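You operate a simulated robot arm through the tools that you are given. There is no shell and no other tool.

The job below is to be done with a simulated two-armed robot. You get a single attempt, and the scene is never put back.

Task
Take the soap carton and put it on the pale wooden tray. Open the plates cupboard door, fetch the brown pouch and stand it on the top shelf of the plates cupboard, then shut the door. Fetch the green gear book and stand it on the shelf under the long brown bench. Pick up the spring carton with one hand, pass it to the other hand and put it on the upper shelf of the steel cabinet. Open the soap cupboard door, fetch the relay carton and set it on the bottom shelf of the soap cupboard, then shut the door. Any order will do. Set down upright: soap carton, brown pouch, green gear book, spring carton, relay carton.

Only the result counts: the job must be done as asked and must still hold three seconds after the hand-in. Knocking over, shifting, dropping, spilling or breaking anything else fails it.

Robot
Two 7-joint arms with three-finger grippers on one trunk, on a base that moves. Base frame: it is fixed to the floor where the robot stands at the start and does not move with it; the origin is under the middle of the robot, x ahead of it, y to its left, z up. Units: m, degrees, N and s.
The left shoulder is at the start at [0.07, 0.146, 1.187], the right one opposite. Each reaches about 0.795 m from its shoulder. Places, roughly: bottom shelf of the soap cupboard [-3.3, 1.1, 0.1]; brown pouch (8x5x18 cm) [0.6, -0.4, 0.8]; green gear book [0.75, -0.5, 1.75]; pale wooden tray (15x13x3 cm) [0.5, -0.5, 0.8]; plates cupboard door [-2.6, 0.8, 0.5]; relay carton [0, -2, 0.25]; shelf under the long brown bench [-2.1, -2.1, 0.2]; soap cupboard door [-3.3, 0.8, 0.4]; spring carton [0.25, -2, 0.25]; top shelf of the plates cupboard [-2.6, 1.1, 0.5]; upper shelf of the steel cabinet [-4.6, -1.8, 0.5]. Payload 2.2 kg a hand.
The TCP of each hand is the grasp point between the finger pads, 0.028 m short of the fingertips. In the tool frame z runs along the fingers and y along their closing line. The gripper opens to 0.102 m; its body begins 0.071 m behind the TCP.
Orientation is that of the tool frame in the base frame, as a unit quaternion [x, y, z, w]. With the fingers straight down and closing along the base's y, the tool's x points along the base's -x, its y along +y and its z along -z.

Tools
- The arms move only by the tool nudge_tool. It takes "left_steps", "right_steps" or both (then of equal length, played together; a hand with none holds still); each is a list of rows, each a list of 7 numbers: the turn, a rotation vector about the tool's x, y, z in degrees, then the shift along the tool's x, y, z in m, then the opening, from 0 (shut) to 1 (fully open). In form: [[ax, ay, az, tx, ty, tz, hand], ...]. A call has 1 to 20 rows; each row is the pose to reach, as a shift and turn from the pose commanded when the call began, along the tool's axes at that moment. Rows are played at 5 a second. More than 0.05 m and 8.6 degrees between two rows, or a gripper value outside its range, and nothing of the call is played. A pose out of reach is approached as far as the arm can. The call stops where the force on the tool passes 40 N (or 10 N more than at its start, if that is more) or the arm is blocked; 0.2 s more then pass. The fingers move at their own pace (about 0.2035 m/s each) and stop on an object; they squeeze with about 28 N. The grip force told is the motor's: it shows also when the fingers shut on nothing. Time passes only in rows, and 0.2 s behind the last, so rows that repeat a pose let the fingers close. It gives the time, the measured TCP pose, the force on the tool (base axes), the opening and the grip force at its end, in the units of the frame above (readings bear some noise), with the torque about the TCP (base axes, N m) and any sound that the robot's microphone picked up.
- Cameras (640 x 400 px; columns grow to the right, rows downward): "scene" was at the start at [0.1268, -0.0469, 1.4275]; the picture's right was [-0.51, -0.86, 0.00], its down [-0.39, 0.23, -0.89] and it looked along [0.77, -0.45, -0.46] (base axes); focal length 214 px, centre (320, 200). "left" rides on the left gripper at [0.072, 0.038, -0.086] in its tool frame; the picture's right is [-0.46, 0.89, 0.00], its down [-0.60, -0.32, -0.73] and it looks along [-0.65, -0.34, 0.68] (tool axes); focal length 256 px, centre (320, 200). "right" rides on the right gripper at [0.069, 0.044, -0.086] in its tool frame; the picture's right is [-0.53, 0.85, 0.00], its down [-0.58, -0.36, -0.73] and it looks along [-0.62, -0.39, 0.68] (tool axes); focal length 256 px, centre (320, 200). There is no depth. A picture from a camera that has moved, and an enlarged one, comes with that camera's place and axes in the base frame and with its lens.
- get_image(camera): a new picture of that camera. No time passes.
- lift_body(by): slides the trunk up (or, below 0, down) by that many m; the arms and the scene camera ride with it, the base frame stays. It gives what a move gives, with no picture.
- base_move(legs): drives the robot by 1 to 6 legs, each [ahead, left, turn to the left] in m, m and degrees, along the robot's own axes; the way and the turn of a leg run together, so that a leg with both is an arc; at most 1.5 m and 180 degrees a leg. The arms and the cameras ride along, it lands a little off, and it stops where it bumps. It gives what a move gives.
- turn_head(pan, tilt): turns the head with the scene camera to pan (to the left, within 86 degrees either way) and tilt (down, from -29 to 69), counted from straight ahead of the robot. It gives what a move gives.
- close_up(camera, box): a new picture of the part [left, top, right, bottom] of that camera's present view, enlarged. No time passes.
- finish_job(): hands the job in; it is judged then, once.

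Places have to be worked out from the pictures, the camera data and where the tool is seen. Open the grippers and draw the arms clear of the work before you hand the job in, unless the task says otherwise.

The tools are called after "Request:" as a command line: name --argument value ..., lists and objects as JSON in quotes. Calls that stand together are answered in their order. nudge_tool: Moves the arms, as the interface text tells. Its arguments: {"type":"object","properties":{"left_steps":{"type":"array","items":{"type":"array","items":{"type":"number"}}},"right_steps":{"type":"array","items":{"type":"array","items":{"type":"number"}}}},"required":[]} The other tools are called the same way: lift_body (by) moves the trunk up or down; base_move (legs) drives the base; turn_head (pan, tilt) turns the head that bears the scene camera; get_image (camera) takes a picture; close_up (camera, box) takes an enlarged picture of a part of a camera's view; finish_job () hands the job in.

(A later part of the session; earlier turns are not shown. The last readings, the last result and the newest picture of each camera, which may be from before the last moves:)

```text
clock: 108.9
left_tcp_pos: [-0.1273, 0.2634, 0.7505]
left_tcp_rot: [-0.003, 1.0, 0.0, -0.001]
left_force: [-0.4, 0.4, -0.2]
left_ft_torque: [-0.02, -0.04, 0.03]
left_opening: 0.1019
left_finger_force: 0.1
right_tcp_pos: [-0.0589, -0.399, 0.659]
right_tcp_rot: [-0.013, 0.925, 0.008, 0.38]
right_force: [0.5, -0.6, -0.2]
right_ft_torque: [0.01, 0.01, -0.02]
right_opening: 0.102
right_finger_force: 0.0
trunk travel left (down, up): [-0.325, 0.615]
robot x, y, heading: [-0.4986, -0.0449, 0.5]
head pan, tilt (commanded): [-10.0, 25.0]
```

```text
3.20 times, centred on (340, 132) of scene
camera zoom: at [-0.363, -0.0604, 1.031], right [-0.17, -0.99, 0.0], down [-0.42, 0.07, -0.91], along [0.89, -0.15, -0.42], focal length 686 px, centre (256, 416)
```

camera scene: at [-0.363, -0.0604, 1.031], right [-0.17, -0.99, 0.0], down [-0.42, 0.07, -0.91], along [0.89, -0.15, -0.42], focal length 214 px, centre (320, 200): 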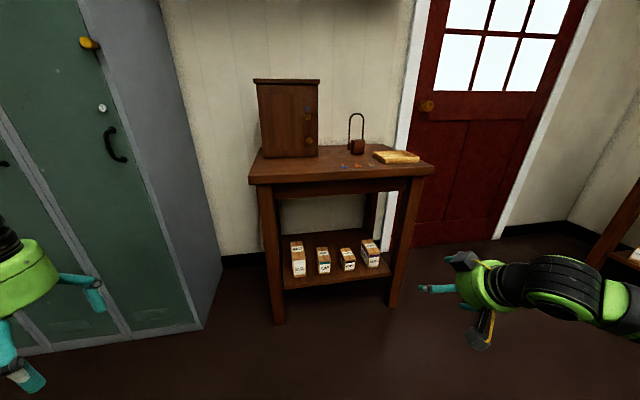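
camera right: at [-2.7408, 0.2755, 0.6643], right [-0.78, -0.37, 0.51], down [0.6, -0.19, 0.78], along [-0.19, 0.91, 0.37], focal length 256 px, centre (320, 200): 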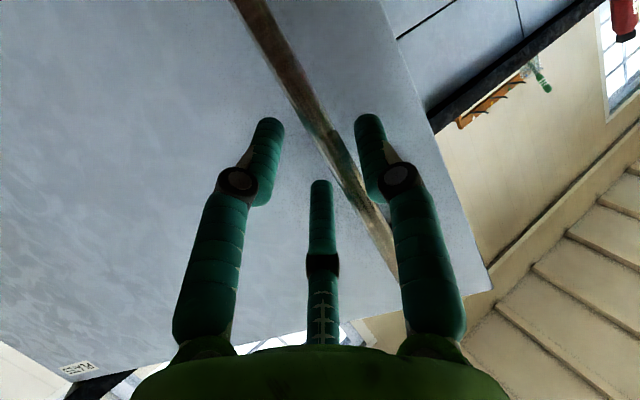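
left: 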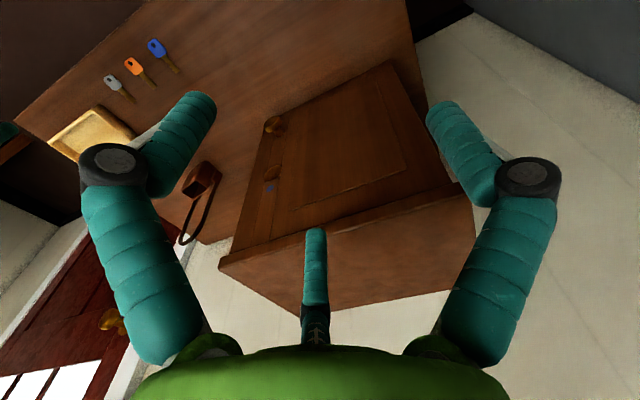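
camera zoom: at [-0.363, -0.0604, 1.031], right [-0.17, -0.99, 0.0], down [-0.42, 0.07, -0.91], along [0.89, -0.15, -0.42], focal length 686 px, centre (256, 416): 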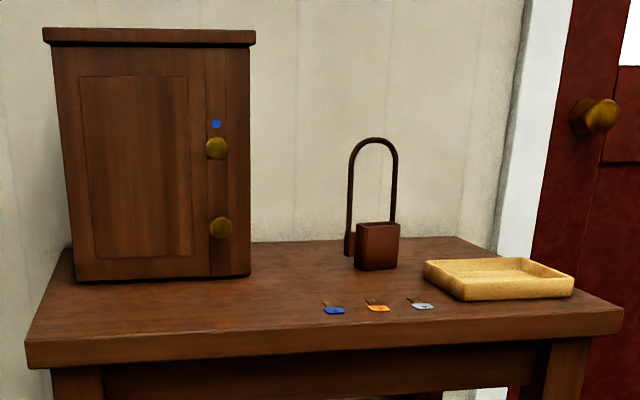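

The soap carton measures about 5.9 cm wide, 10 cm deep and 8.3 cm tall, standing at x 0.42–0.525, y≈-0.218, on a shelf at z≈0.258. I lower the trunk and drive closer.

Request:
lift_body --by -0.15

Request:
base_move --legs '[[0.31, -0.02, 0]]'

Request:
get_image --camera "right"

Request:
get_image --camera "scene"

```text
clock: 110.7
left_tcp_pos: [-0.1272, 0.2637, 0.5999]
left_tcp_rot: [-0.003, 1.0, 0.001, 0.0]
left_force: [0.3, 0.6, -0.7]
left_ft_torque: [0.02, 0.01, -0.02]
left_opening: 0.1022
left_finger_force: 0.1
right_tcp_pos: [-0.0596, -0.3984, 0.5091]
right_tcp_rot: [-0.014, 0.925, 0.008, 0.381]
right_force: [0.2, -0.1, -0.4]
right_ft_torque: [-0.01, 0.01, -0.02]
right_opening: 0.102
right_finger_force: 0.1
trunk travel left (down, up): [-0.175, 0.765]
robot x, y, heading: [-0.5013, -0.0429, 0.2]
head pan, tilt (commanded): [-10.0, 25.0]
```

```text
clock: 112.8
left_tcp_pos: [0.1806, 0.2471, 0.6013]
left_tcp_rot: [-0.005, 1.0, 0.0, 0.001]
left_force: [-0.7, 0.4, 0.6]
left_ft_torque: [-0.01, -0.05, -0.01]
left_opening: 0.1021
left_finger_force: 0.0
right_tcp_pos: [0.2511, -0.4156, 0.5095]
right_tcp_rot: [-0.015, 0.924, 0.009, 0.381]
right_force: [-0.3, -0.6, 0.1]
right_ft_torque: [0.02, 0.01, 0.01]
right_opening: 0.1021
right_finger_force: 0.1
trunk travel left (down, up): [-0.175, 0.765]
robot x, y, heading: [-0.1881, -0.0644, 0.6]
head pan, tilt (commanded): [-10.0, 25.0]
```

```text
taken
camera right: at [0.1388, -0.3749, 0.5218], right [0.35, 0.86, 0.38], down [-0.09, -0.37, 0.92], along [0.93, -0.36, -0.05], focal length 256 px, centre (320, 200)
```

right: 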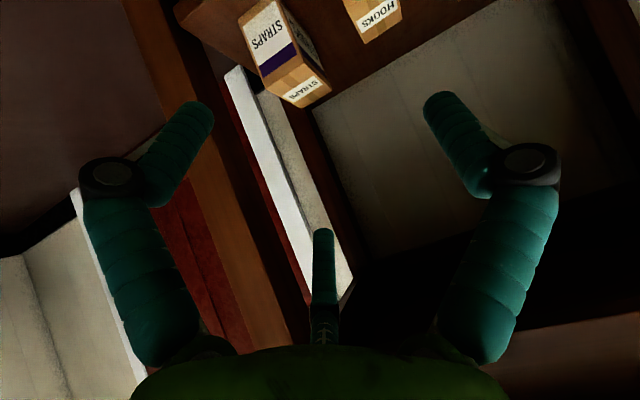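

```text
taken
camera scene: at [-0.0532, -0.0773, 0.881], right [-0.16, -0.99, 0.0], down [-0.42, 0.07, -0.91], along [0.89, -0.15, -0.42], focal length 214 px, centre (320, 200)
```

scene: 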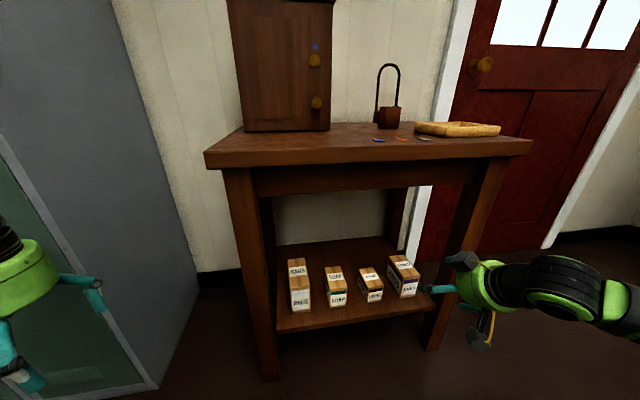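

The view is clear. I move the open right hand, pitched 45° down, to a point about 14 cm short of the grasp on the soap carton.

Request:
nudge_tool --right_steps '[[0, 0, 0, -0.004, 0.035, 0.028, 1], [0, 0, 0, -0.008, 0.07, 0.057, 1], [0, 0, 0, -0.013, 0.104, 0.086, 1], [0, 0, 0, -0.017, 0.139, 0.114, 1], [0, 0, 0, -0.021, 0.174, 0.143, 1]]'

Request:
get_image --camera "right"

Request:
get_image --camera "scene"

```text
clock: 114.0
left_tcp_pos: [0.1801, 0.2481, 0.5998]
left_tcp_rot: [-0.006, 1.0, 0.0, 0.0]
left_force: [-0.9, 0.2, 0.0]
left_ft_torque: [0.01, 0.02, 0.02]
left_opening: 0.102
left_finger_force: 0.1
right_tcp_pos: [0.3621, -0.2392, 0.4222]
right_tcp_rot: [-0.014, 0.924, 0.008, 0.381]
right_force: [0.0, -0.4, -0.4]
right_ft_torque: [-0.01, 0.01, 0.0]
right_opening: 0.102
right_finger_force: 0.1
trunk travel left (down, up): [-0.175, 0.765]
robot x, y, heading: [-0.1931, -0.0647, 1.0]
head pan, tilt (commanded): [-10.0, 25.0]
```

```text
taken
camera right: at [0.2485, -0.1978, 0.4353], right [0.35, 0.86, 0.38], down [-0.09, -0.37, 0.92], along [0.93, -0.36, -0.05], focal length 256 px, centre (320, 200)
```

right: 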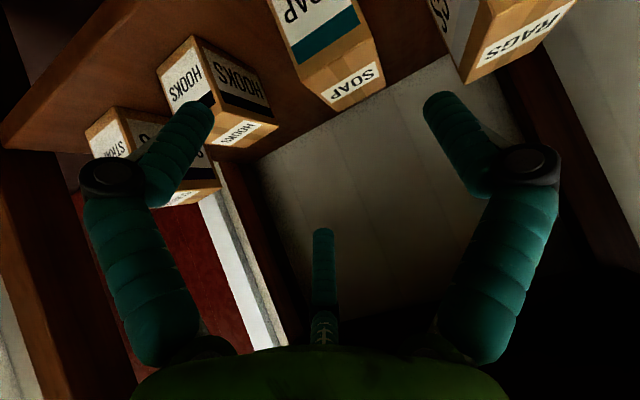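

```text
taken
camera scene: at [-0.0532, -0.0772, 0.881], right [-0.16, -0.99, 0.0], down [-0.42, 0.07, -0.91], along [0.89, -0.15, -0.42], focal length 214 px, centre (320, 200)
```

scene: 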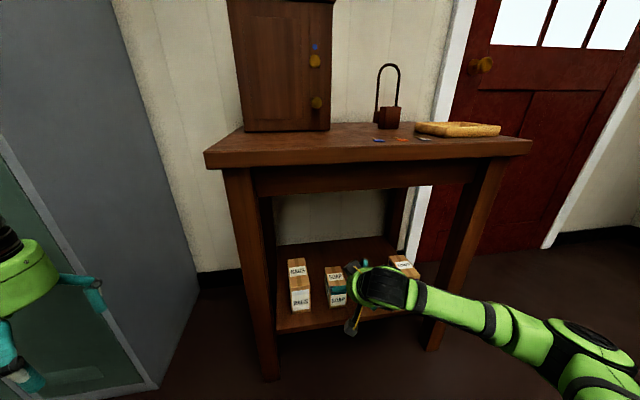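

The wrist view puts the carton's front top edge from (0.435,-0.251) to (0.430,-0.190), centre y≈-0.22, matching my estimate. I slide in along the tool axis part of the way and check.

Request:
nudge_tool --right_steps '[[0, 0, 0, 0, 0.001, 0.04, 1], [0, 0, 0, 0, 0.0015, 0.08, 1]]'

Request:
get_image --camera "right"

```text
clock: 114.6
left_tcp_pos: [0.1805, 0.247, 0.5992]
left_tcp_rot: [-0.006, 1.0, 0.0, 0.0]
left_force: [-0.1, 0.2, 0.3]
left_ft_torque: [-0.05, -0.03, 0.02]
left_opening: 0.1017
left_finger_force: 0.0
right_tcp_pos: [0.4185, -0.2325, 0.3661]
right_tcp_rot: [-0.014, 0.924, 0.008, 0.382]
right_force: [0.5, -0.1, 0.1]
right_ft_torque: [0.02, 0.03, 0.0]
right_opening: 0.1018
right_finger_force: 0.0
trunk travel left (down, up): [-0.175, 0.765]
robot x, y, heading: [-0.1973, -0.0649, 0.5]
head pan, tilt (commanded): [-10.0, 25.0]
```

```text
taken
camera right: at [0.3054, -0.1929, 0.3791], right [0.35, 0.86, 0.38], down [-0.09, -0.37, 0.92], along [0.93, -0.36, -0.05], focal length 256 px, centre (320, 200)
```

right: 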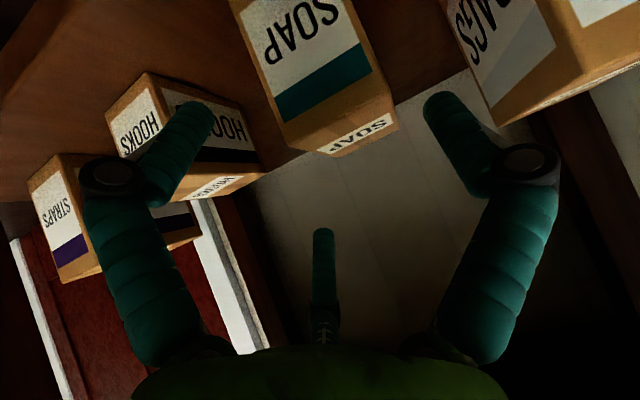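

The carton is centred between the fingers with no contact so far. I go in the remaining 5.7 cm.

Request:
nudge_tool --right_steps '[[0, 0, 0, 0, -0.001, 0.03, 1], [0, 0, 0, 0, -0.001, 0.057, 1]]'

Request:
get_image --camera "right"

Request:
close_up --camera "scene" --box '[270, 220, 430, 340]'

```text
clock: 115.2
left_tcp_pos: [0.1809, 0.2479, 0.6009]
left_tcp_rot: [-0.005, 1.0, 0.0, 0.0]
left_force: [0.2, 0.7, 0.2]
left_ft_torque: [-0.01, 0.0, -0.02]
left_opening: 0.1019
left_finger_force: 0.0
right_tcp_pos: [0.4587, -0.231, 0.3264]
right_tcp_rot: [-0.017, 0.924, 0.01, 0.381]
right_force: [-0.5, -0.4, -0.6]
right_ft_torque: [0.01, 0.01, -0.03]
right_opening: 0.1019
right_finger_force: 0.2
trunk travel left (down, up): [-0.175, 0.765]
robot x, y, heading: [-0.1932, -0.0658, 0.4]
head pan, tilt (commanded): [-10.0, 25.0]
```

```text
taken
camera right: at [0.3455, -0.1911, 0.3385], right [0.35, 0.86, 0.38], down [-0.09, -0.37, 0.92], along [0.93, -0.36, -0.05], focal length 256 px, centre (320, 200)
```

right: 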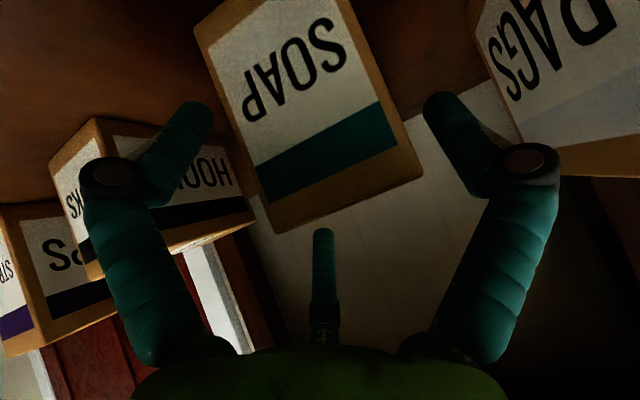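

```text
3.33 times, centred on (350, 280) of scene
camera zoom: at [-0.0532, -0.0773, 0.881], right [-0.16, -0.99, 0.0], down [-0.42, 0.07, -0.91], along [0.89, -0.15, -0.42], focal length 715 px, centre (220, -67)
```

zoom: 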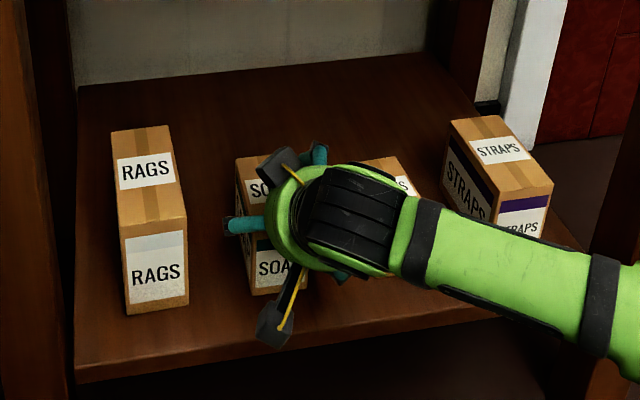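

The fingers straddle the carton. I close the gripper on it.

Request:
nudge_tool --right_steps '[[0, 0, 0, 0, 0, 0, 0.6], [0, 0, 0, 0, 0, 0, 0.3], [0, 0, 0, 0, 0, 0, 0], [0, 0, 0, 0, 0, 0, 0], [0, 0, 0, 0, 0, 0, 0]]'

Request:
get_image --camera "right"

Request:
close_up --camera "scene" --box '[270, 220, 430, 340]'

```text
clock: 116.4
left_tcp_pos: [0.1804, 0.2482, 0.5996]
left_tcp_rot: [-0.006, 1.0, 0.0, -0.001]
left_force: [0.5, -0.7, -0.3]
left_ft_torque: [-0.01, 0.03, 0.0]
left_opening: 0.1024
left_finger_force: 0.0
right_tcp_pos: [0.4581, -0.2312, 0.328]
right_tcp_rot: [-0.015, 0.924, 0.01, 0.382]
right_force: [3.6, 0.4, 4.9]
right_ft_torque: [0.31, -0.44, -0.14]
right_opening: 0.0809
right_finger_force: 27.8
trunk travel left (down, up): [-0.175, 0.765]
robot x, y, heading: [-0.1914, -0.0615, 0.8]
head pan, tilt (commanded): [-10.0, 25.0]
```

```text
taken
camera right: at [0.3456, -0.1911, 0.3398], right [0.35, 0.86, 0.38], down [-0.1, -0.37, 0.92], along [0.93, -0.36, -0.05], focal length 256 px, centre (320, 200)
```

right: 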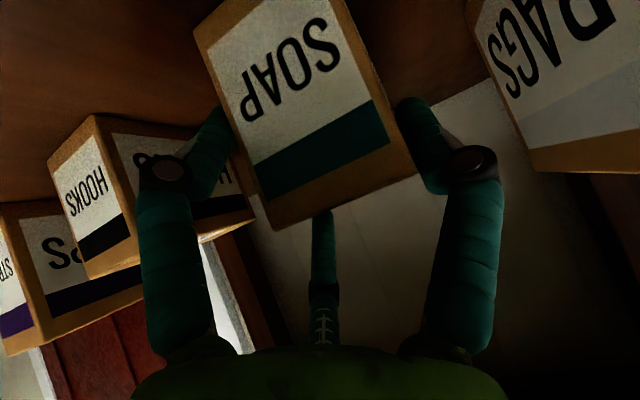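

```text
3.33 times, centred on (350, 280) of scene
camera zoom: at [-0.0538, -0.0772, 0.8812], right [-0.16, -0.99, 0.0], down [-0.42, 0.07, -0.91], along [0.89, -0.15, -0.42], focal length 715 px, centre (220, -67)
```

zoom: 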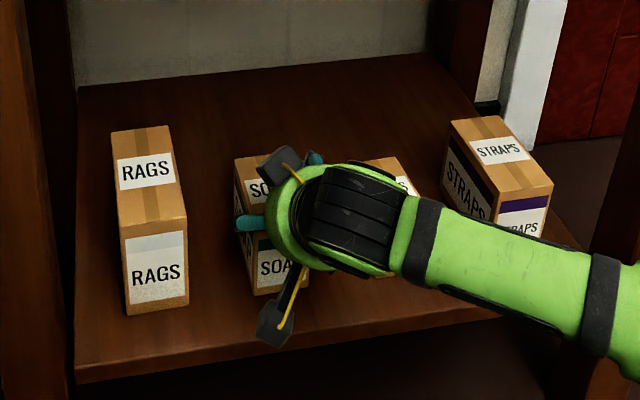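

The grip is firm (opening 0.081, 28 N). I lift the carton 5 cm straight up and look.

Request:
nudge_tool --right_steps '[[0, 0, 0, -0.007, 0, -0.007, 0], [0, 0, 0, -0.018, 0, -0.018, 0], [0, 0, 0, -0.036, 0, -0.036, 0]]'

Request:
close_up --camera "scene" --box '[270, 220, 430, 340]'

Request:
get_image --camera "right"

```text
clock: 117.2
left_tcp_pos: [0.1807, 0.2473, 0.5996]
left_tcp_rot: [-0.006, 1.0, 0.0, 0.0]
left_force: [0.1, -0.4, 0.4]
left_ft_torque: [0.02, -0.01, -0.03]
left_opening: 0.102
left_finger_force: 0.2
right_tcp_pos: [0.4574, -0.2327, 0.3767]
right_tcp_rot: [-0.014, 0.925, 0.008, 0.38]
right_force: [0.5, 0.5, -4.6]
right_ft_torque: [-0.01, 0.09, 0.01]
right_opening: 0.0811
right_finger_force: 28.0
trunk travel left (down, up): [-0.175, 0.765]
robot x, y, heading: [-0.1953, -0.0615, 0.6]
head pan, tilt (commanded): [-10.0, 25.0]
```

```text
3.33 times, centred on (350, 280) of scene
camera zoom: at [-0.053, -0.0774, 0.8809], right [-0.16, -0.99, 0.0], down [-0.42, 0.07, -0.91], along [0.89, -0.15, -0.42], focal length 715 px, centre (220, -67)
```

zoom: 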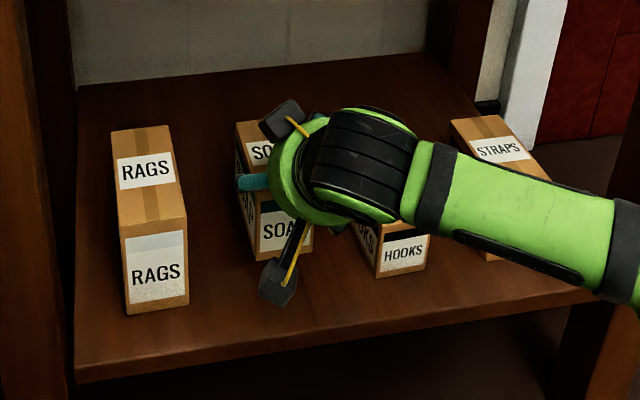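

```text
taken
camera right: at [0.3445, -0.192, 0.3898], right [0.35, 0.86, 0.38], down [-0.09, -0.37, 0.92], along [0.93, -0.36, -0.05], focal length 256 px, centre (320, 200)
```

right: 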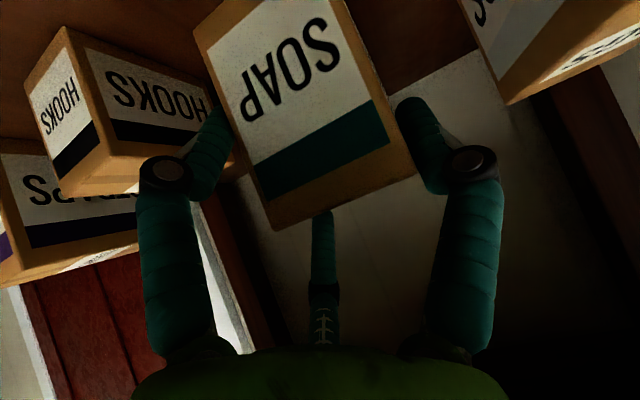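

The carton is lifted cleanly (about 5 N). I back the base out so it clears the bench, then raise the trunk to see the tray well.

Request:
base_move --legs '[[-0.36, 0, 0]]'

Request:
lift_body --by 0.6

Request:
turn_head --pan -30 --tilt 35

Request:
get_image --camera "scene"

```text
clock: 119.5
left_tcp_pos: [-0.1787, 0.2445, 0.6004]
left_tcp_rot: [-0.004, 1.0, 0.001, -0.001]
left_force: [-0.4, -0.3, -0.2]
left_ft_torque: [0.02, -0.03, 0.02]
left_opening: 0.1017
left_finger_force: 0.1
right_tcp_pos: [0.096, -0.2375, 0.3779]
right_tcp_rot: [-0.014, 0.925, 0.008, 0.381]
right_force: [0.1, 0.2, -4.1]
right_ft_torque: [-0.04, 0.06, -0.06]
right_opening: 0.0812
right_finger_force: 27.8
trunk travel left (down, up): [-0.175, 0.765]
robot x, y, heading: [-0.5495, -0.0685, 0.5]
head pan, tilt (commanded): [-10.0, 25.0]
```

```text
refused: 0.6 is not a number from -0.4 to 0.4
```

```text
clock: 120.3
left_tcp_pos: [-0.1786, 0.244, 0.5992]
left_tcp_rot: [-0.004, 1.0, 0.0, 0.0]
left_force: [0.5, 0.0, 0.1]
left_ft_torque: [0.0, -0.01, 0.01]
left_opening: 0.1022
left_finger_force: 0.1
right_tcp_pos: [0.0969, -0.2361, 0.3763]
right_tcp_rot: [-0.014, 0.924, 0.009, 0.381]
right_force: [-0.6, 0.1, -3.9]
right_ft_torque: [-0.05, 0.09, 0.05]
right_opening: 0.0812
right_finger_force: 28.5
trunk travel left (down, up): [-0.175, 0.765]
robot x, y, heading: [-0.5505, -0.0661, 0.4]
head pan, tilt (commanded): [-30.0, 35.0]
```

```text
taken
camera scene: at [-0.4274, -0.1089, 0.8652], right [-0.49, -0.87, 0.0], down [-0.5, 0.28, -0.82], along [0.71, -0.4, -0.57], focal length 214 px, centre (320, 200)
```

scene: 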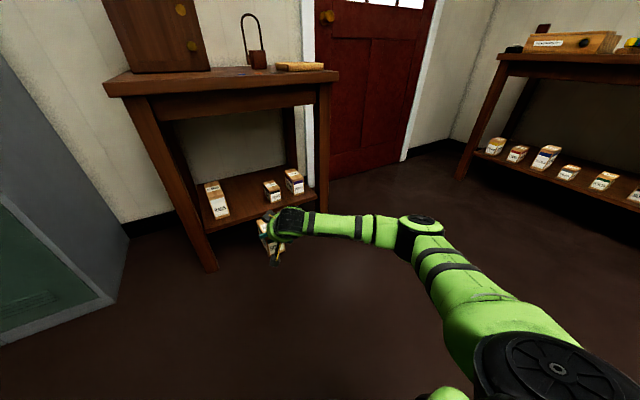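

The carton came out cleanly. I raise the trunk in two steps so the carton ends above the tray height.

Request:
lift_body --by 0.4

Request:
lift_body --by 0.2

Request:
turn_head --pan -15 --tilt 35

Request:
get_image --camera "scene"

Request:
close_up --camera "scene" --box '[280, 110, 440, 230]'

```text
clock: 124.1
left_tcp_pos: [-0.178, 0.2442, 0.9992]
left_tcp_rot: [-0.004, 1.0, 0.001, 0.0]
left_force: [-0.2, -1.1, -0.2]
left_ft_torque: [-0.03, 0.02, -0.01]
left_opening: 0.1022
left_finger_force: 0.1
right_tcp_pos: [0.0971, -0.2358, 0.7776]
right_tcp_rot: [-0.015, 0.925, 0.009, 0.381]
right_force: [0.1, -0.5, -3.8]
right_ft_torque: [-0.06, 0.07, -0.03]
right_opening: 0.081
right_finger_force: 27.9
trunk travel left (down, up): [-0.575, 0.365]
robot x, y, heading: [-0.5525, -0.0662, 0.6]
head pan, tilt (commanded): [-30.0, 35.0]
```

```text
clock: 126.3
left_tcp_pos: [-0.1792, 0.2444, 1.2002]
left_tcp_rot: [-0.005, 1.0, 0.0, 0.0]
left_force: [0.1, -0.1, 0.8]
left_ft_torque: [0.04, 0.01, -0.01]
left_opening: 0.1021
left_finger_force: 0.0
right_tcp_pos: [0.0975, -0.2369, 0.977]
right_tcp_rot: [-0.014, 0.924, 0.008, 0.381]
right_force: [0.0, -0.1, -3.8]
right_ft_torque: [-0.04, 0.11, 0.0]
right_opening: 0.0807
right_finger_force: 27.8
trunk travel left (down, up): [-0.775, 0.165]
robot x, y, heading: [-0.5531, -0.0649, 0.4]
head pan, tilt (commanded): [-30.0, 35.0]
```

```text
clock: 127.1
left_tcp_pos: [-0.1779, 0.2436, 1.2001]
left_tcp_rot: [-0.005, 1.0, 0.001, 0.0]
left_force: [0.0, 0.1, 0.1]
left_ft_torque: [-0.02, 0.0, -0.01]
left_opening: 0.1019
left_finger_force: 0.0
right_tcp_pos: [0.0975, -0.2364, 0.9775]
right_tcp_rot: [-0.014, 0.925, 0.008, 0.381]
right_force: [0.1, -0.3, -4.1]
right_ft_torque: [-0.04, 0.08, -0.03]
right_opening: 0.081
right_finger_force: 28.6
trunk travel left (down, up): [-0.775, 0.165]
robot x, y, heading: [-0.5488, -0.0655, 0.3]
head pan, tilt (commanded): [-15.0, 35.0]
```

```text
taken
camera scene: at [-0.4185, -0.0878, 1.4652], right [-0.25, -0.97, 0.0], down [-0.56, 0.14, -0.82], along [0.79, -0.21, -0.57], focal length 214 px, centre (320, 200)
```

scene: 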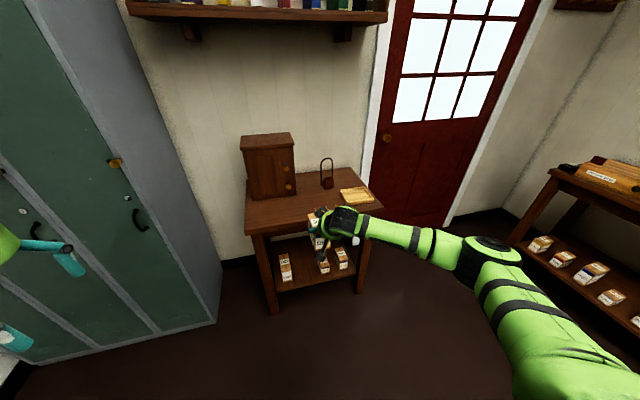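

```text
3.33 times, centred on (360, 170) of scene
camera zoom: at [-0.4185, -0.0878, 1.4652], right [-0.25, -0.97, 0.0], down [-0.56, 0.14, -0.82], along [0.79, -0.21, -0.57], focal length 715 px, centre (187, 300)
```

zoom: 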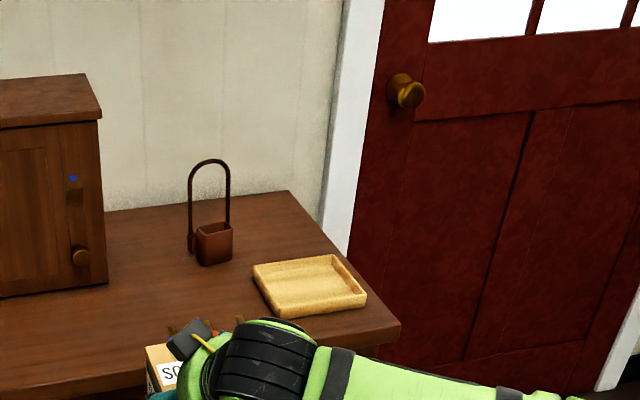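

The tray is about x 0.405–0.535, y -0.605–-0.458, with its long side along y. I zoom on it to judge the inner size against the 6×10 cm carton.

Request:
close_up --camera "scene" --box '[335, 180, 385, 212]'

Request:
close_up --camera "scene" --box '[300, 195, 380, 255]'

```text
12.50 times, centred on (360, 196) of scene
camera zoom: at [-0.4185, -0.0878, 1.4652], right [-0.25, -0.97, 0.0], down [-0.56, 0.14, -0.82], along [0.79, -0.21, -0.57], focal length 2681 px, centre (-180, 250)
```

zoom: 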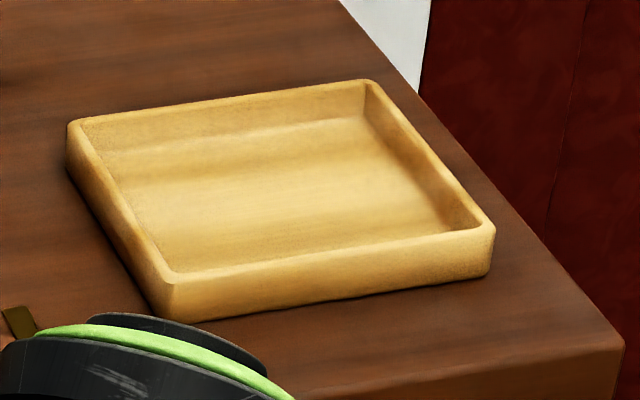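

```text
6.67 times, centred on (340, 225) of scene
camera zoom: at [-0.4185, -0.0878, 1.4652], right [-0.25, -0.97, 0.0], down [-0.56, 0.14, -0.82], along [0.79, -0.21, -0.57], focal length 1430 px, centre (187, 33)
```

zoom: 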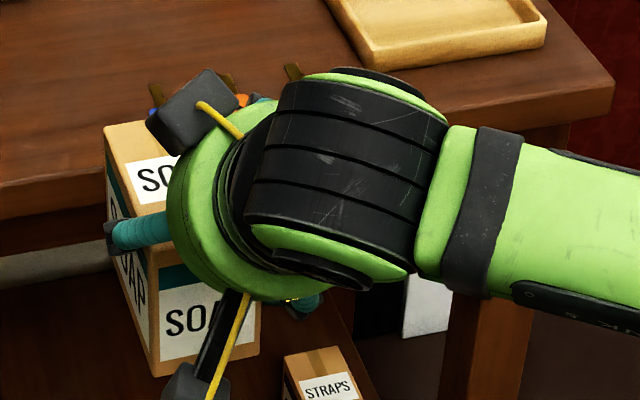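

The rim is thin (inner about 13.7 × 11.7 cm, long side along y), so the carton fits best with its 10 cm depth along y. I turn the hand 50° to the left in free space; a base heading of about 40° will add the rest.

Request:
nudge_tool --right_steps '[[-3.9, 0, -3.9, 0.022, -0.027, -0.022, 0], [-7.8, 0, -7.9, 0.043, -0.053, -0.043, 0], [-11.7, 0, -11.8, 0.065, -0.08, -0.065, 0], [-15.6, 0, -15.7, 0.087, -0.106, -0.087, 0], [-19.6, 0, -19.7, 0.108, -0.133, -0.109, 0], [-23.5, 0, -23.6, 0.13, -0.16, -0.13, 0], [-27.4, 0, -27.5, 0.152, -0.186, -0.152, 0], [-31.3, 0, -31.5, 0.173, -0.213, -0.174, 0], [-35.2, 0, -35.4, 0.195, -0.24, -0.196, 0]]'

Request:
get_image --camera "scene"

```text
clock: 129.1
left_tcp_pos: [-0.1788, 0.243, 1.2]
left_tcp_rot: [-0.004, 1.0, 0.0, 0.0]
left_force: [0.2, 0.7, -0.3]
left_ft_torque: [-0.02, 0.01, 0.0]
left_opening: 0.1019
left_finger_force: 0.1
right_tcp_pos: [-0.1167, -0.3205, 0.9311]
right_tcp_rot: [-0.351, 0.855, 0.142, 0.354]
right_force: [0.0, 0.9, -3.5]
right_ft_torque: [-0.1, 0.02, 0.02]
right_opening: 0.0805
right_finger_force: 27.8
right hand out of reach, approached as far as the arm can: row 6, 7, 8, 9
trunk travel left (down, up): [-0.775, 0.165]
robot x, y, heading: [-0.5529, -0.062, 0.6]
head pan, tilt (commanded): [-15.0, 35.0]
```

```text
taken
camera scene: at [-0.4182, -0.0874, 1.4652], right [-0.25, -0.97, 0.0], down [-0.56, 0.14, -0.82], along [0.79, -0.21, -0.57], focal length 214 px, centre (320, 200)
```

scene: 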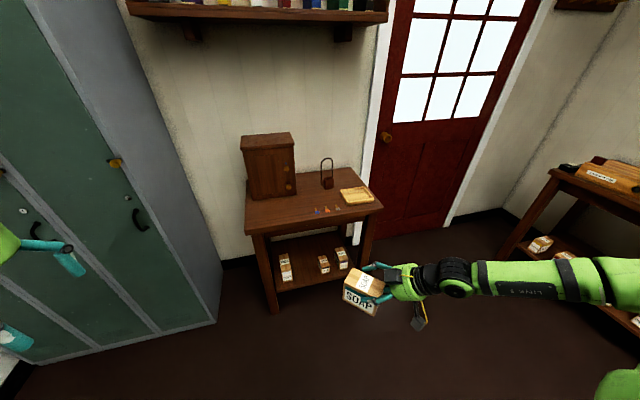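

The hand reached about 44° of left yaw, level and with the carton upright. I raise slightly and drive to the right front corner of the bench, then turn to a heading of about 46° so the carton's depth lies along y.

Request:
lift_body --by 0.04

Request:
base_move --legs '[[0, -0.79, 0], [0.35, 0, 0], [0, 0, 45.5]]'

Request:
turn_head --pan -10 --tilt 50

Request:
get_image --camera "scene"

Request:
get_image --camera "right"

```text
clock: 129.9
left_tcp_pos: [-0.1778, 0.2439, 1.2406]
left_tcp_rot: [-0.004, 1.0, 0.0, 0.0]
left_force: [0.8, 0.9, 0.3]
left_ft_torque: [-0.02, -0.02, -0.02]
left_opening: 0.102
left_finger_force: 0.1
right_tcp_pos: [-0.1154, -0.3202, 0.9718]
right_tcp_rot: [-0.35, 0.855, 0.141, 0.355]
right_force: [0.1, 1.2, -3.1]
right_ft_torque: [-0.1, 0.04, -0.01]
right_opening: 0.0807
right_finger_force: 28.4
trunk travel left (down, up): [-0.815, 0.125]
robot x, y, heading: [-0.555, -0.0685, 0.4]
head pan, tilt (commanded): [-15.0, 35.0]
```

```text
clock: 138.1
left_tcp_pos: [-0.1541, -0.3727, 1.2405]
left_tcp_rot: [-0.388, 0.922, 0.0, 0.001]
left_force: [-0.3, -0.1, 0.1]
left_ft_torque: [0.01, 0.02, -0.01]
left_opening: 0.1018
left_finger_force: 0.0
right_tcp_pos: [0.2914, -0.727, 0.971]
right_tcp_rot: [-0.65, 0.656, 0.267, 0.275]
right_force: [0.0, 0.1, -3.2]
right_ft_torque: [-0.09, -0.03, -0.03]
right_opening: 0.0803
right_finger_force: 27.8
trunk travel left (down, up): [-0.815, 0.125]
robot x, y, heading: [-0.1991, -0.857, 45.6]
head pan, tilt (commanded): [-15.0, 35.0]
```

```text
clock: 138.9
left_tcp_pos: [-0.1548, -0.3729, 1.2402]
left_tcp_rot: [-0.389, 0.921, -0.001, 0.001]
left_force: [0.3, -0.1, 0.2]
left_ft_torque: [0.0, 0.01, 0.01]
left_opening: 0.102
left_finger_force: 0.0
right_tcp_pos: [0.2905, -0.7262, 0.9719]
right_tcp_rot: [-0.65, 0.657, 0.266, 0.274]
right_force: [0.9, -0.6, -3.7]
right_ft_torque: [-0.04, -0.06, 0.0]
right_opening: 0.0803
right_finger_force: 27.7
trunk travel left (down, up): [-0.815, 0.125]
robot x, y, heading: [-0.2005, -0.8559, 45.6]
head pan, tilt (commanded): [-10.0, 50.0]
```

```text
taken
camera scene: at [-0.1024, -0.7755, 1.4835], right [0.58, -0.81, 0.0], down [-0.62, -0.45, -0.64], along [0.52, 0.37, -0.77], focal length 214 px, centre (320, 200)
```

scene: 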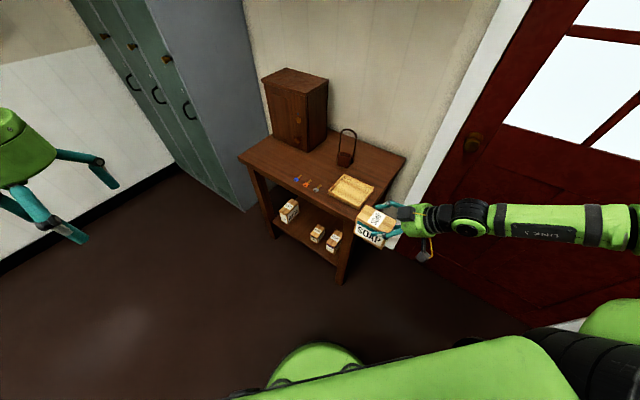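

```text
taken
camera right: at [0.2445, -0.8348, 0.9834], right [-0.84, 0.39, 0.37], down [0.36, -0.11, 0.93], along [0.4, 0.92, -0.04], focal length 256 px, centre (320, 200)
```

right: 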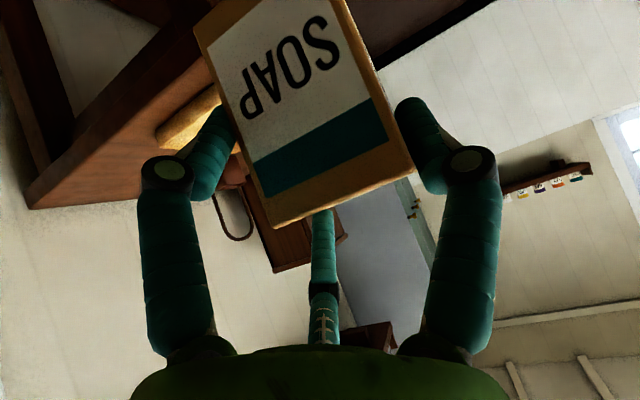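

The carton now points along +y. I zoom to refine the tray position from this closer, steeper view.

Request:
close_up --camera "scene" --box '[310, 150, 430, 255]'

```text
3.81 times, centred on (370, 202) of scene
camera zoom: at [-0.1024, -0.7755, 1.4835], right [0.58, -0.81, 0.0], down [-0.62, -0.45, -0.64], along [0.52, 0.37, -0.77], focal length 817 px, centre (130, 190)
```

zoom: 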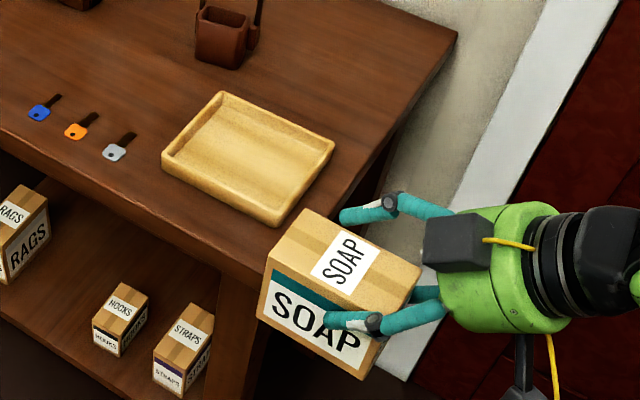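

The predicted carton corners match this view within 2–3 mm, and the tray centre comes out at about (0.458, -0.533). I drive ahead 0.25 m to bring the carton over the tray.

Request:
base_move --legs '[[0.25, -0.01, 0]]'

Request:
turn_head --pan -15 --tilt 50

Request:
get_image --camera "scene"

Request:
close_up --camera "scene" --box '[270, 120, 430, 240]'

Request:
get_image --camera "right"

```text
clock: 140.7
left_tcp_pos: [0.0268, -0.2014, 1.2413]
left_tcp_rot: [-0.388, 0.922, 0.0, 0.001]
left_force: [0.3, -0.8, -0.1]
left_ft_torque: [0.0, 0.02, -0.01]
left_opening: 0.102
left_finger_force: 0.2
right_tcp_pos: [0.4721, -0.554, 0.9718]
right_tcp_rot: [-0.651, 0.656, 0.266, 0.275]
right_force: [-0.3, -0.1, -3.8]
right_ft_torque: [-0.09, 0.0, 0.01]
right_opening: 0.0806
right_finger_force: 27.9
trunk travel left (down, up): [-0.815, 0.125]
robot x, y, heading: [-0.0175, -0.6846, 45.6]
head pan, tilt (commanded): [-10.0, 50.0]
```

```text
clock: 141.4
left_tcp_pos: [0.0296, -0.2009, 1.2407]
left_tcp_rot: [-0.388, 0.922, 0.0, 0.0]
left_force: [0.2, 0.9, 0.2]
left_ft_torque: [0.0, 0.0, 0.02]
left_opening: 0.1018
left_finger_force: 0.1
right_tcp_pos: [0.4737, -0.5541, 0.9713]
right_tcp_rot: [-0.65, 0.656, 0.267, 0.274]
right_force: [0.7, 0.3, -3.6]
right_ft_torque: [-0.1, -0.03, -0.02]
right_opening: 0.0806
right_finger_force: 27.3
trunk travel left (down, up): [-0.815, 0.125]
robot x, y, heading: [-0.0157, -0.6846, 46.0]
head pan, tilt (commanded): [-15.0, 50.0]
```

```text
taken
camera scene: at [0.0845, -0.6083, 1.4835], right [0.51, -0.86, 0.0], down [-0.66, -0.39, -0.64], along [0.55, 0.33, -0.77], focal length 214 px, centre (320, 200)
```

scene: 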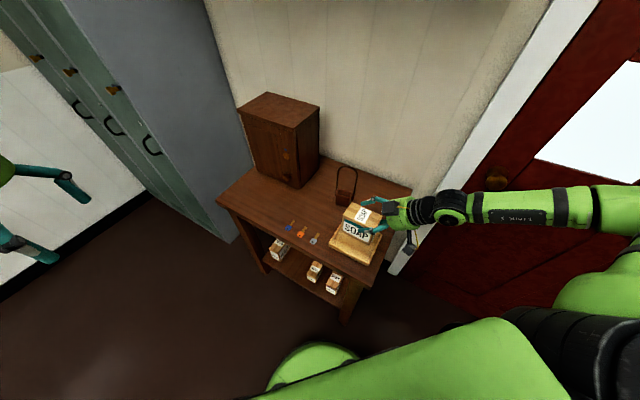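

```text
3.33 times, centred on (350, 180) of scene
camera zoom: at [0.0845, -0.6083, 1.4835], right [0.51, -0.86, 0.0], down [-0.66, -0.39, -0.64], along [0.55, 0.33, -0.77], focal length 715 px, centre (220, 267)
```

zoom: 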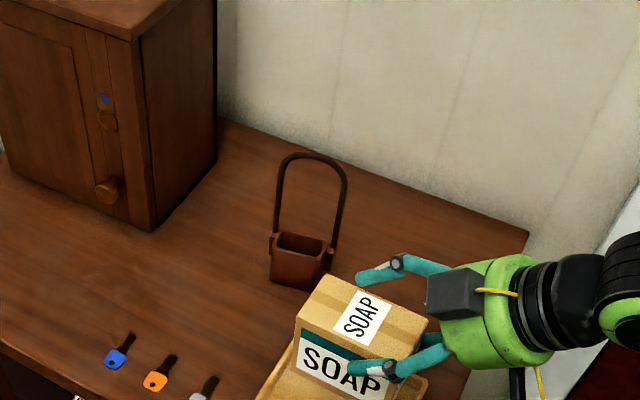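

```text
taken
camera right: at [0.4274, -0.6622, 0.9832], right [-0.84, 0.39, 0.37], down [0.36, -0.11, 0.93], along [0.4, 0.92, -0.04], focal length 256 px, centre (320, 200)
```

right: 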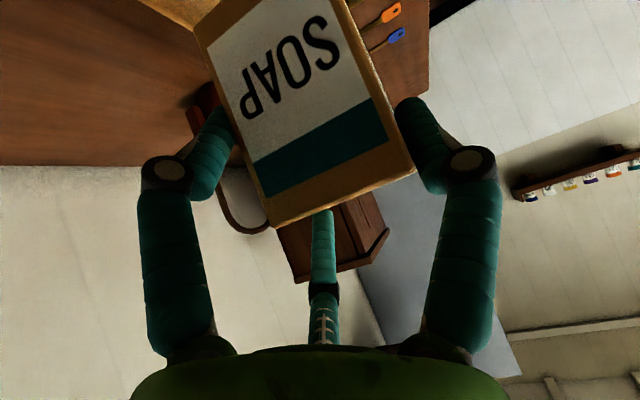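

The carton hangs over the tray centre, well clear of the pouch. I lower it 8 cm with the arm, straight down.

Request:
nudge_tool --right_steps '[[0, 0, 0, 0.019, 0, 0.019, 0], [0, 0, 0, 0.038, 0, 0.038, 0], [0, 0, 0, 0.0565, 0, 0.0565, 0]]'

Request:
close_up --camera "scene" --box '[270, 150, 430, 270]'

Request:
get_image --camera "right"

```text
clock: 142.2
left_tcp_pos: [0.0294, -0.1993, 1.2398]
left_tcp_rot: [-0.387, 0.922, -0.001, -0.001]
left_force: [0.9, -0.6, 0.3]
left_ft_torque: [-0.05, 0.02, 0.02]
left_opening: 0.1018
left_finger_force: 0.1
right_tcp_pos: [0.4748, -0.554, 0.8907]
right_tcp_rot: [-0.651, 0.656, 0.267, 0.274]
right_force: [-0.6, 0.0, -3.9]
right_ft_torque: [-0.09, -0.04, -0.01]
right_opening: 0.0803
right_finger_force: 28.0
trunk travel left (down, up): [-0.815, 0.125]
robot x, y, heading: [-0.0134, -0.6842, 45.7]
head pan, tilt (commanded): [-15.0, 50.0]
```

```text
3.33 times, centred on (350, 210) of scene
camera zoom: at [0.085, -0.6083, 1.4835], right [0.51, -0.86, 0.0], down [-0.66, -0.39, -0.64], along [0.55, 0.33, -0.77], focal length 715 px, centre (220, 167)
```

zoom: 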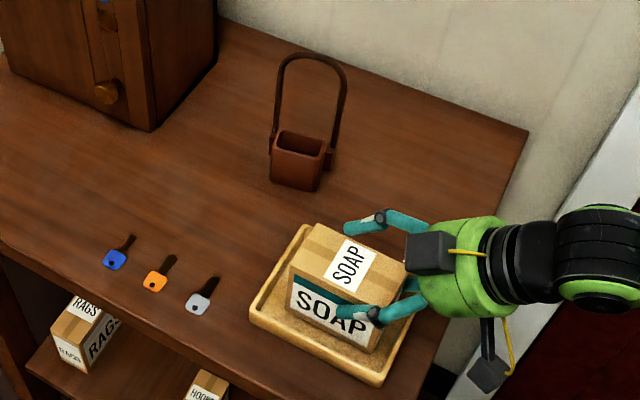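

```text
taken
camera right: at [0.4294, -0.6619, 0.903], right [-0.84, 0.39, 0.37], down [0.36, -0.11, 0.93], along [0.4, 0.92, -0.04], focal length 256 px, centre (320, 200)
```

right: 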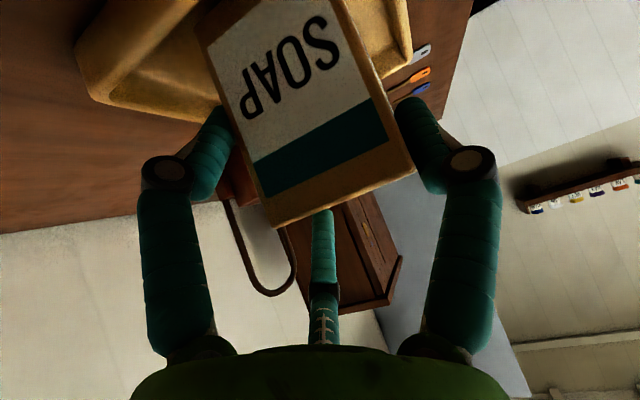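

The carton sits centred inside the rim, about 1.5 cm above the tray floor. I lower in small steps and watch the force.

Request:
nudge_tool --right_steps '[[0, 0, 0, 0.003, 0, 0.003, 0], [0, 0, 0, 0.006, 0, 0.006, 0], [0, 0, 0, 0.0085, 0, 0.0085, 0]]'

```text
clock: 143.0
left_tcp_pos: [0.026, -0.2022, 1.242]
left_tcp_rot: [-0.388, 0.922, 0.001, 0.001]
left_force: [0.5, 0.7, -0.2]
left_ft_torque: [0.01, -0.04, 0.02]
left_opening: 0.102
left_finger_force: 0.0
right_tcp_pos: [0.4748, -0.552, 0.8847]
right_tcp_rot: [-0.65, 0.654, 0.268, 0.279]
right_force: [5.0, -4.8, 21.3]
right_ft_torque: [-0.15, 0.63, -0.09]
right_opening: 0.0809
right_finger_force: 27.4
trunk travel left (down, up): [-0.815, 0.125]
robot x, y, heading: [-0.0156, -0.6826, 45.5]
head pan, tilt (commanded): [-15.0, 50.0]
```

Contact: 21 N upward at TCP z 0.885, so the bottom is at about 0.814, plausible for the tray floor. I check the picture before letting go.

Request:
close_up --camera "scene" --box '[310, 190, 390, 250]'

Request:
get_image --camera "right"

```text
6.67 times, centred on (350, 220) of scene
camera zoom: at [0.0815, -0.6101, 1.4842], right [0.51, -0.86, 0.0], down [-0.66, -0.39, -0.64], along [0.55, 0.33, -0.76], focal length 1430 px, centre (120, 67)
```

zoom: 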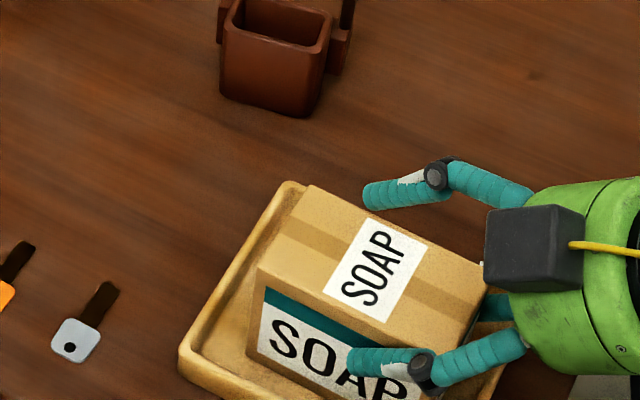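

```text
taken
camera right: at [0.4287, -0.6611, 0.8948], right [-0.85, 0.38, 0.37], down [0.35, -0.12, 0.93], along [0.4, 0.92, -0.03], focal length 256 px, centre (320, 200)
```

right: 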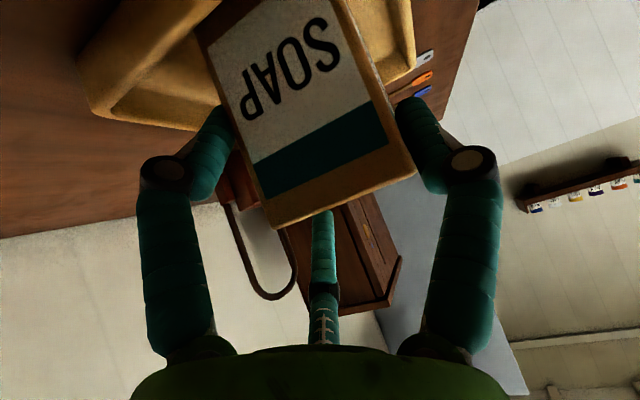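

I look at the right end of the tray, where a finger or carton edge might touch the rim.

Request:
close_up --camera "scene" --box '[325, 205, 405, 275]'

```text
5.71 times, centred on (365, 240) of scene
camera zoom: at [0.0815, -0.6101, 1.4842], right [0.51, -0.86, 0.0], down [-0.66, -0.39, -0.64], along [0.55, 0.33, -0.76], focal length 1226 px, centre (63, -29)
```

zoom: 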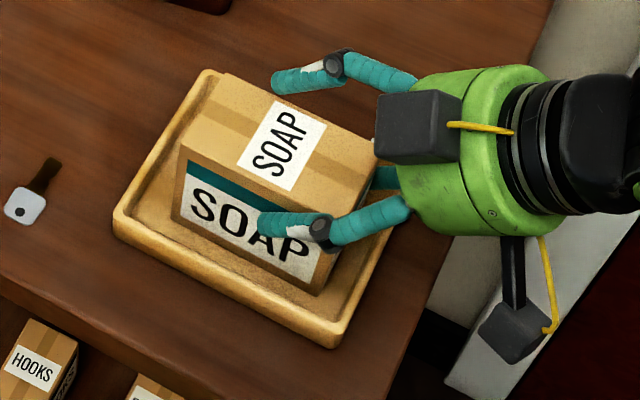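

The carton lies inside the rim with visible gaps on all sides. I relieve the push a little and open the fingers gradually.

Request:
nudge_tool --right_steps '[[0, 0, 0, -0.0025, 0, -0.0025, 0], [0, 0, 0, -0.0025, 0, -0.0025, 0.85], [0, 0, 0, -0.0025, 0, -0.0025, 0.9], [0, 0, 0, -0.0025, 0, -0.0025, 0.93]]'

Request:
close_up --camera "scene" --box '[325, 205, 405, 275]'

Request:
get_image --camera "right"

```text
clock: 144.0
left_tcp_pos: [0.0289, -0.2002, 1.2399]
left_tcp_rot: [-0.388, 0.922, 0.0, 0.0]
left_force: [0.6, -0.4, -0.1]
left_ft_torque: [0.0, 0.0, 0.03]
left_opening: 0.1019
left_finger_force: 0.1
right_tcp_pos: [0.4749, -0.5538, 0.8833]
right_tcp_rot: [-0.651, 0.656, 0.266, 0.274]
right_force: [0.1, 0.1, -1.3]
right_ft_torque: [0.03, 0.01, 0.02]
right_opening: 0.0946
right_finger_force: 0.0
trunk travel left (down, up): [-0.815, 0.125]
robot x, y, heading: [-0.0129, -0.6783, 45.6]
head pan, tilt (commanded): [-15.0, 50.0]
```

```text
5.71 times, centred on (365, 240) of scene
camera zoom: at [0.0841, -0.6083, 1.4835], right [0.51, -0.86, 0.0], down [-0.66, -0.39, -0.64], along [0.55, 0.33, -0.77], focal length 1226 px, centre (63, -29)
```

zoom: 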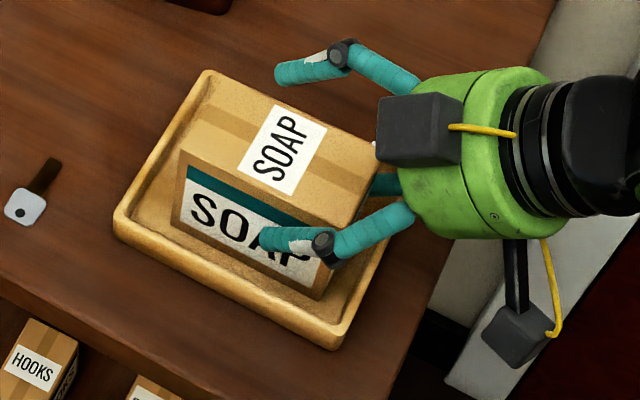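

```text
taken
camera right: at [0.4282, -0.6619, 0.895], right [-0.84, 0.39, 0.37], down [0.36, -0.11, 0.93], along [0.4, 0.92, -0.04], focal length 256 px, centre (320, 200)
```

right: 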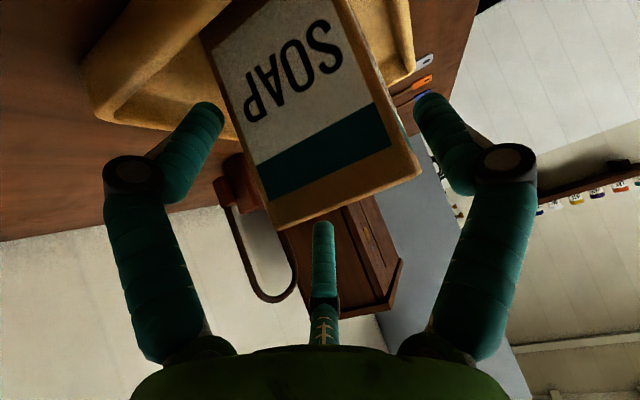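

Released, and the carton stands still. I draw the hand back along its own axis, up and away.

Request:
nudge_tool --right_steps '[[0, 0, 0, 0, 0, -0.01, 0.97], [0, 0, 0, 0, 0, -0.04, 1], [0, 0, 0, 0, 0, -0.08, 1], [0, 0, 0, 0, 0, -0.12, 1], [0, 0, 0, 0, 0, -0.16, 1]]'

Request:
close_up --camera "scene" --box '[270, 130, 430, 270]'

```text
clock: 145.2
left_tcp_pos: [0.0289, -0.1998, 1.2403]
left_tcp_rot: [-0.387, 0.922, 0.0, 0.001]
left_force: [-0.1, -0.6, 0.2]
left_ft_torque: [0.0, -0.03, -0.01]
left_opening: 0.1019
left_finger_force: 0.0
right_tcp_pos: [0.4546, -0.6, 0.9347]
right_tcp_rot: [-0.65, 0.657, 0.265, 0.276]
right_force: [-0.1, -0.6, 0.1]
right_ft_torque: [0.01, 0.02, 0.01]
right_opening: 0.1019
right_finger_force: 0.1
right hand out of reach, approached as far as the arm can: row 3, 4, 5
trunk travel left (down, up): [-0.815, 0.125]
robot x, y, heading: [-0.0149, -0.6834, 45.4]
head pan, tilt (commanded): [-15.0, 50.0]
```

```text
2.86 times, centred on (350, 200) of scene
camera zoom: at [0.0839, -0.6089, 1.4835], right [0.51, -0.86, 0.0], down [-0.66, -0.39, -0.64], along [0.55, 0.33, -0.77], focal length 613 px, centre (234, 200)
```

zoom: 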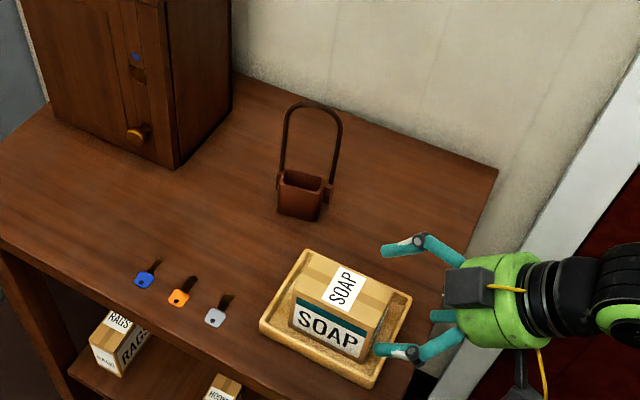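

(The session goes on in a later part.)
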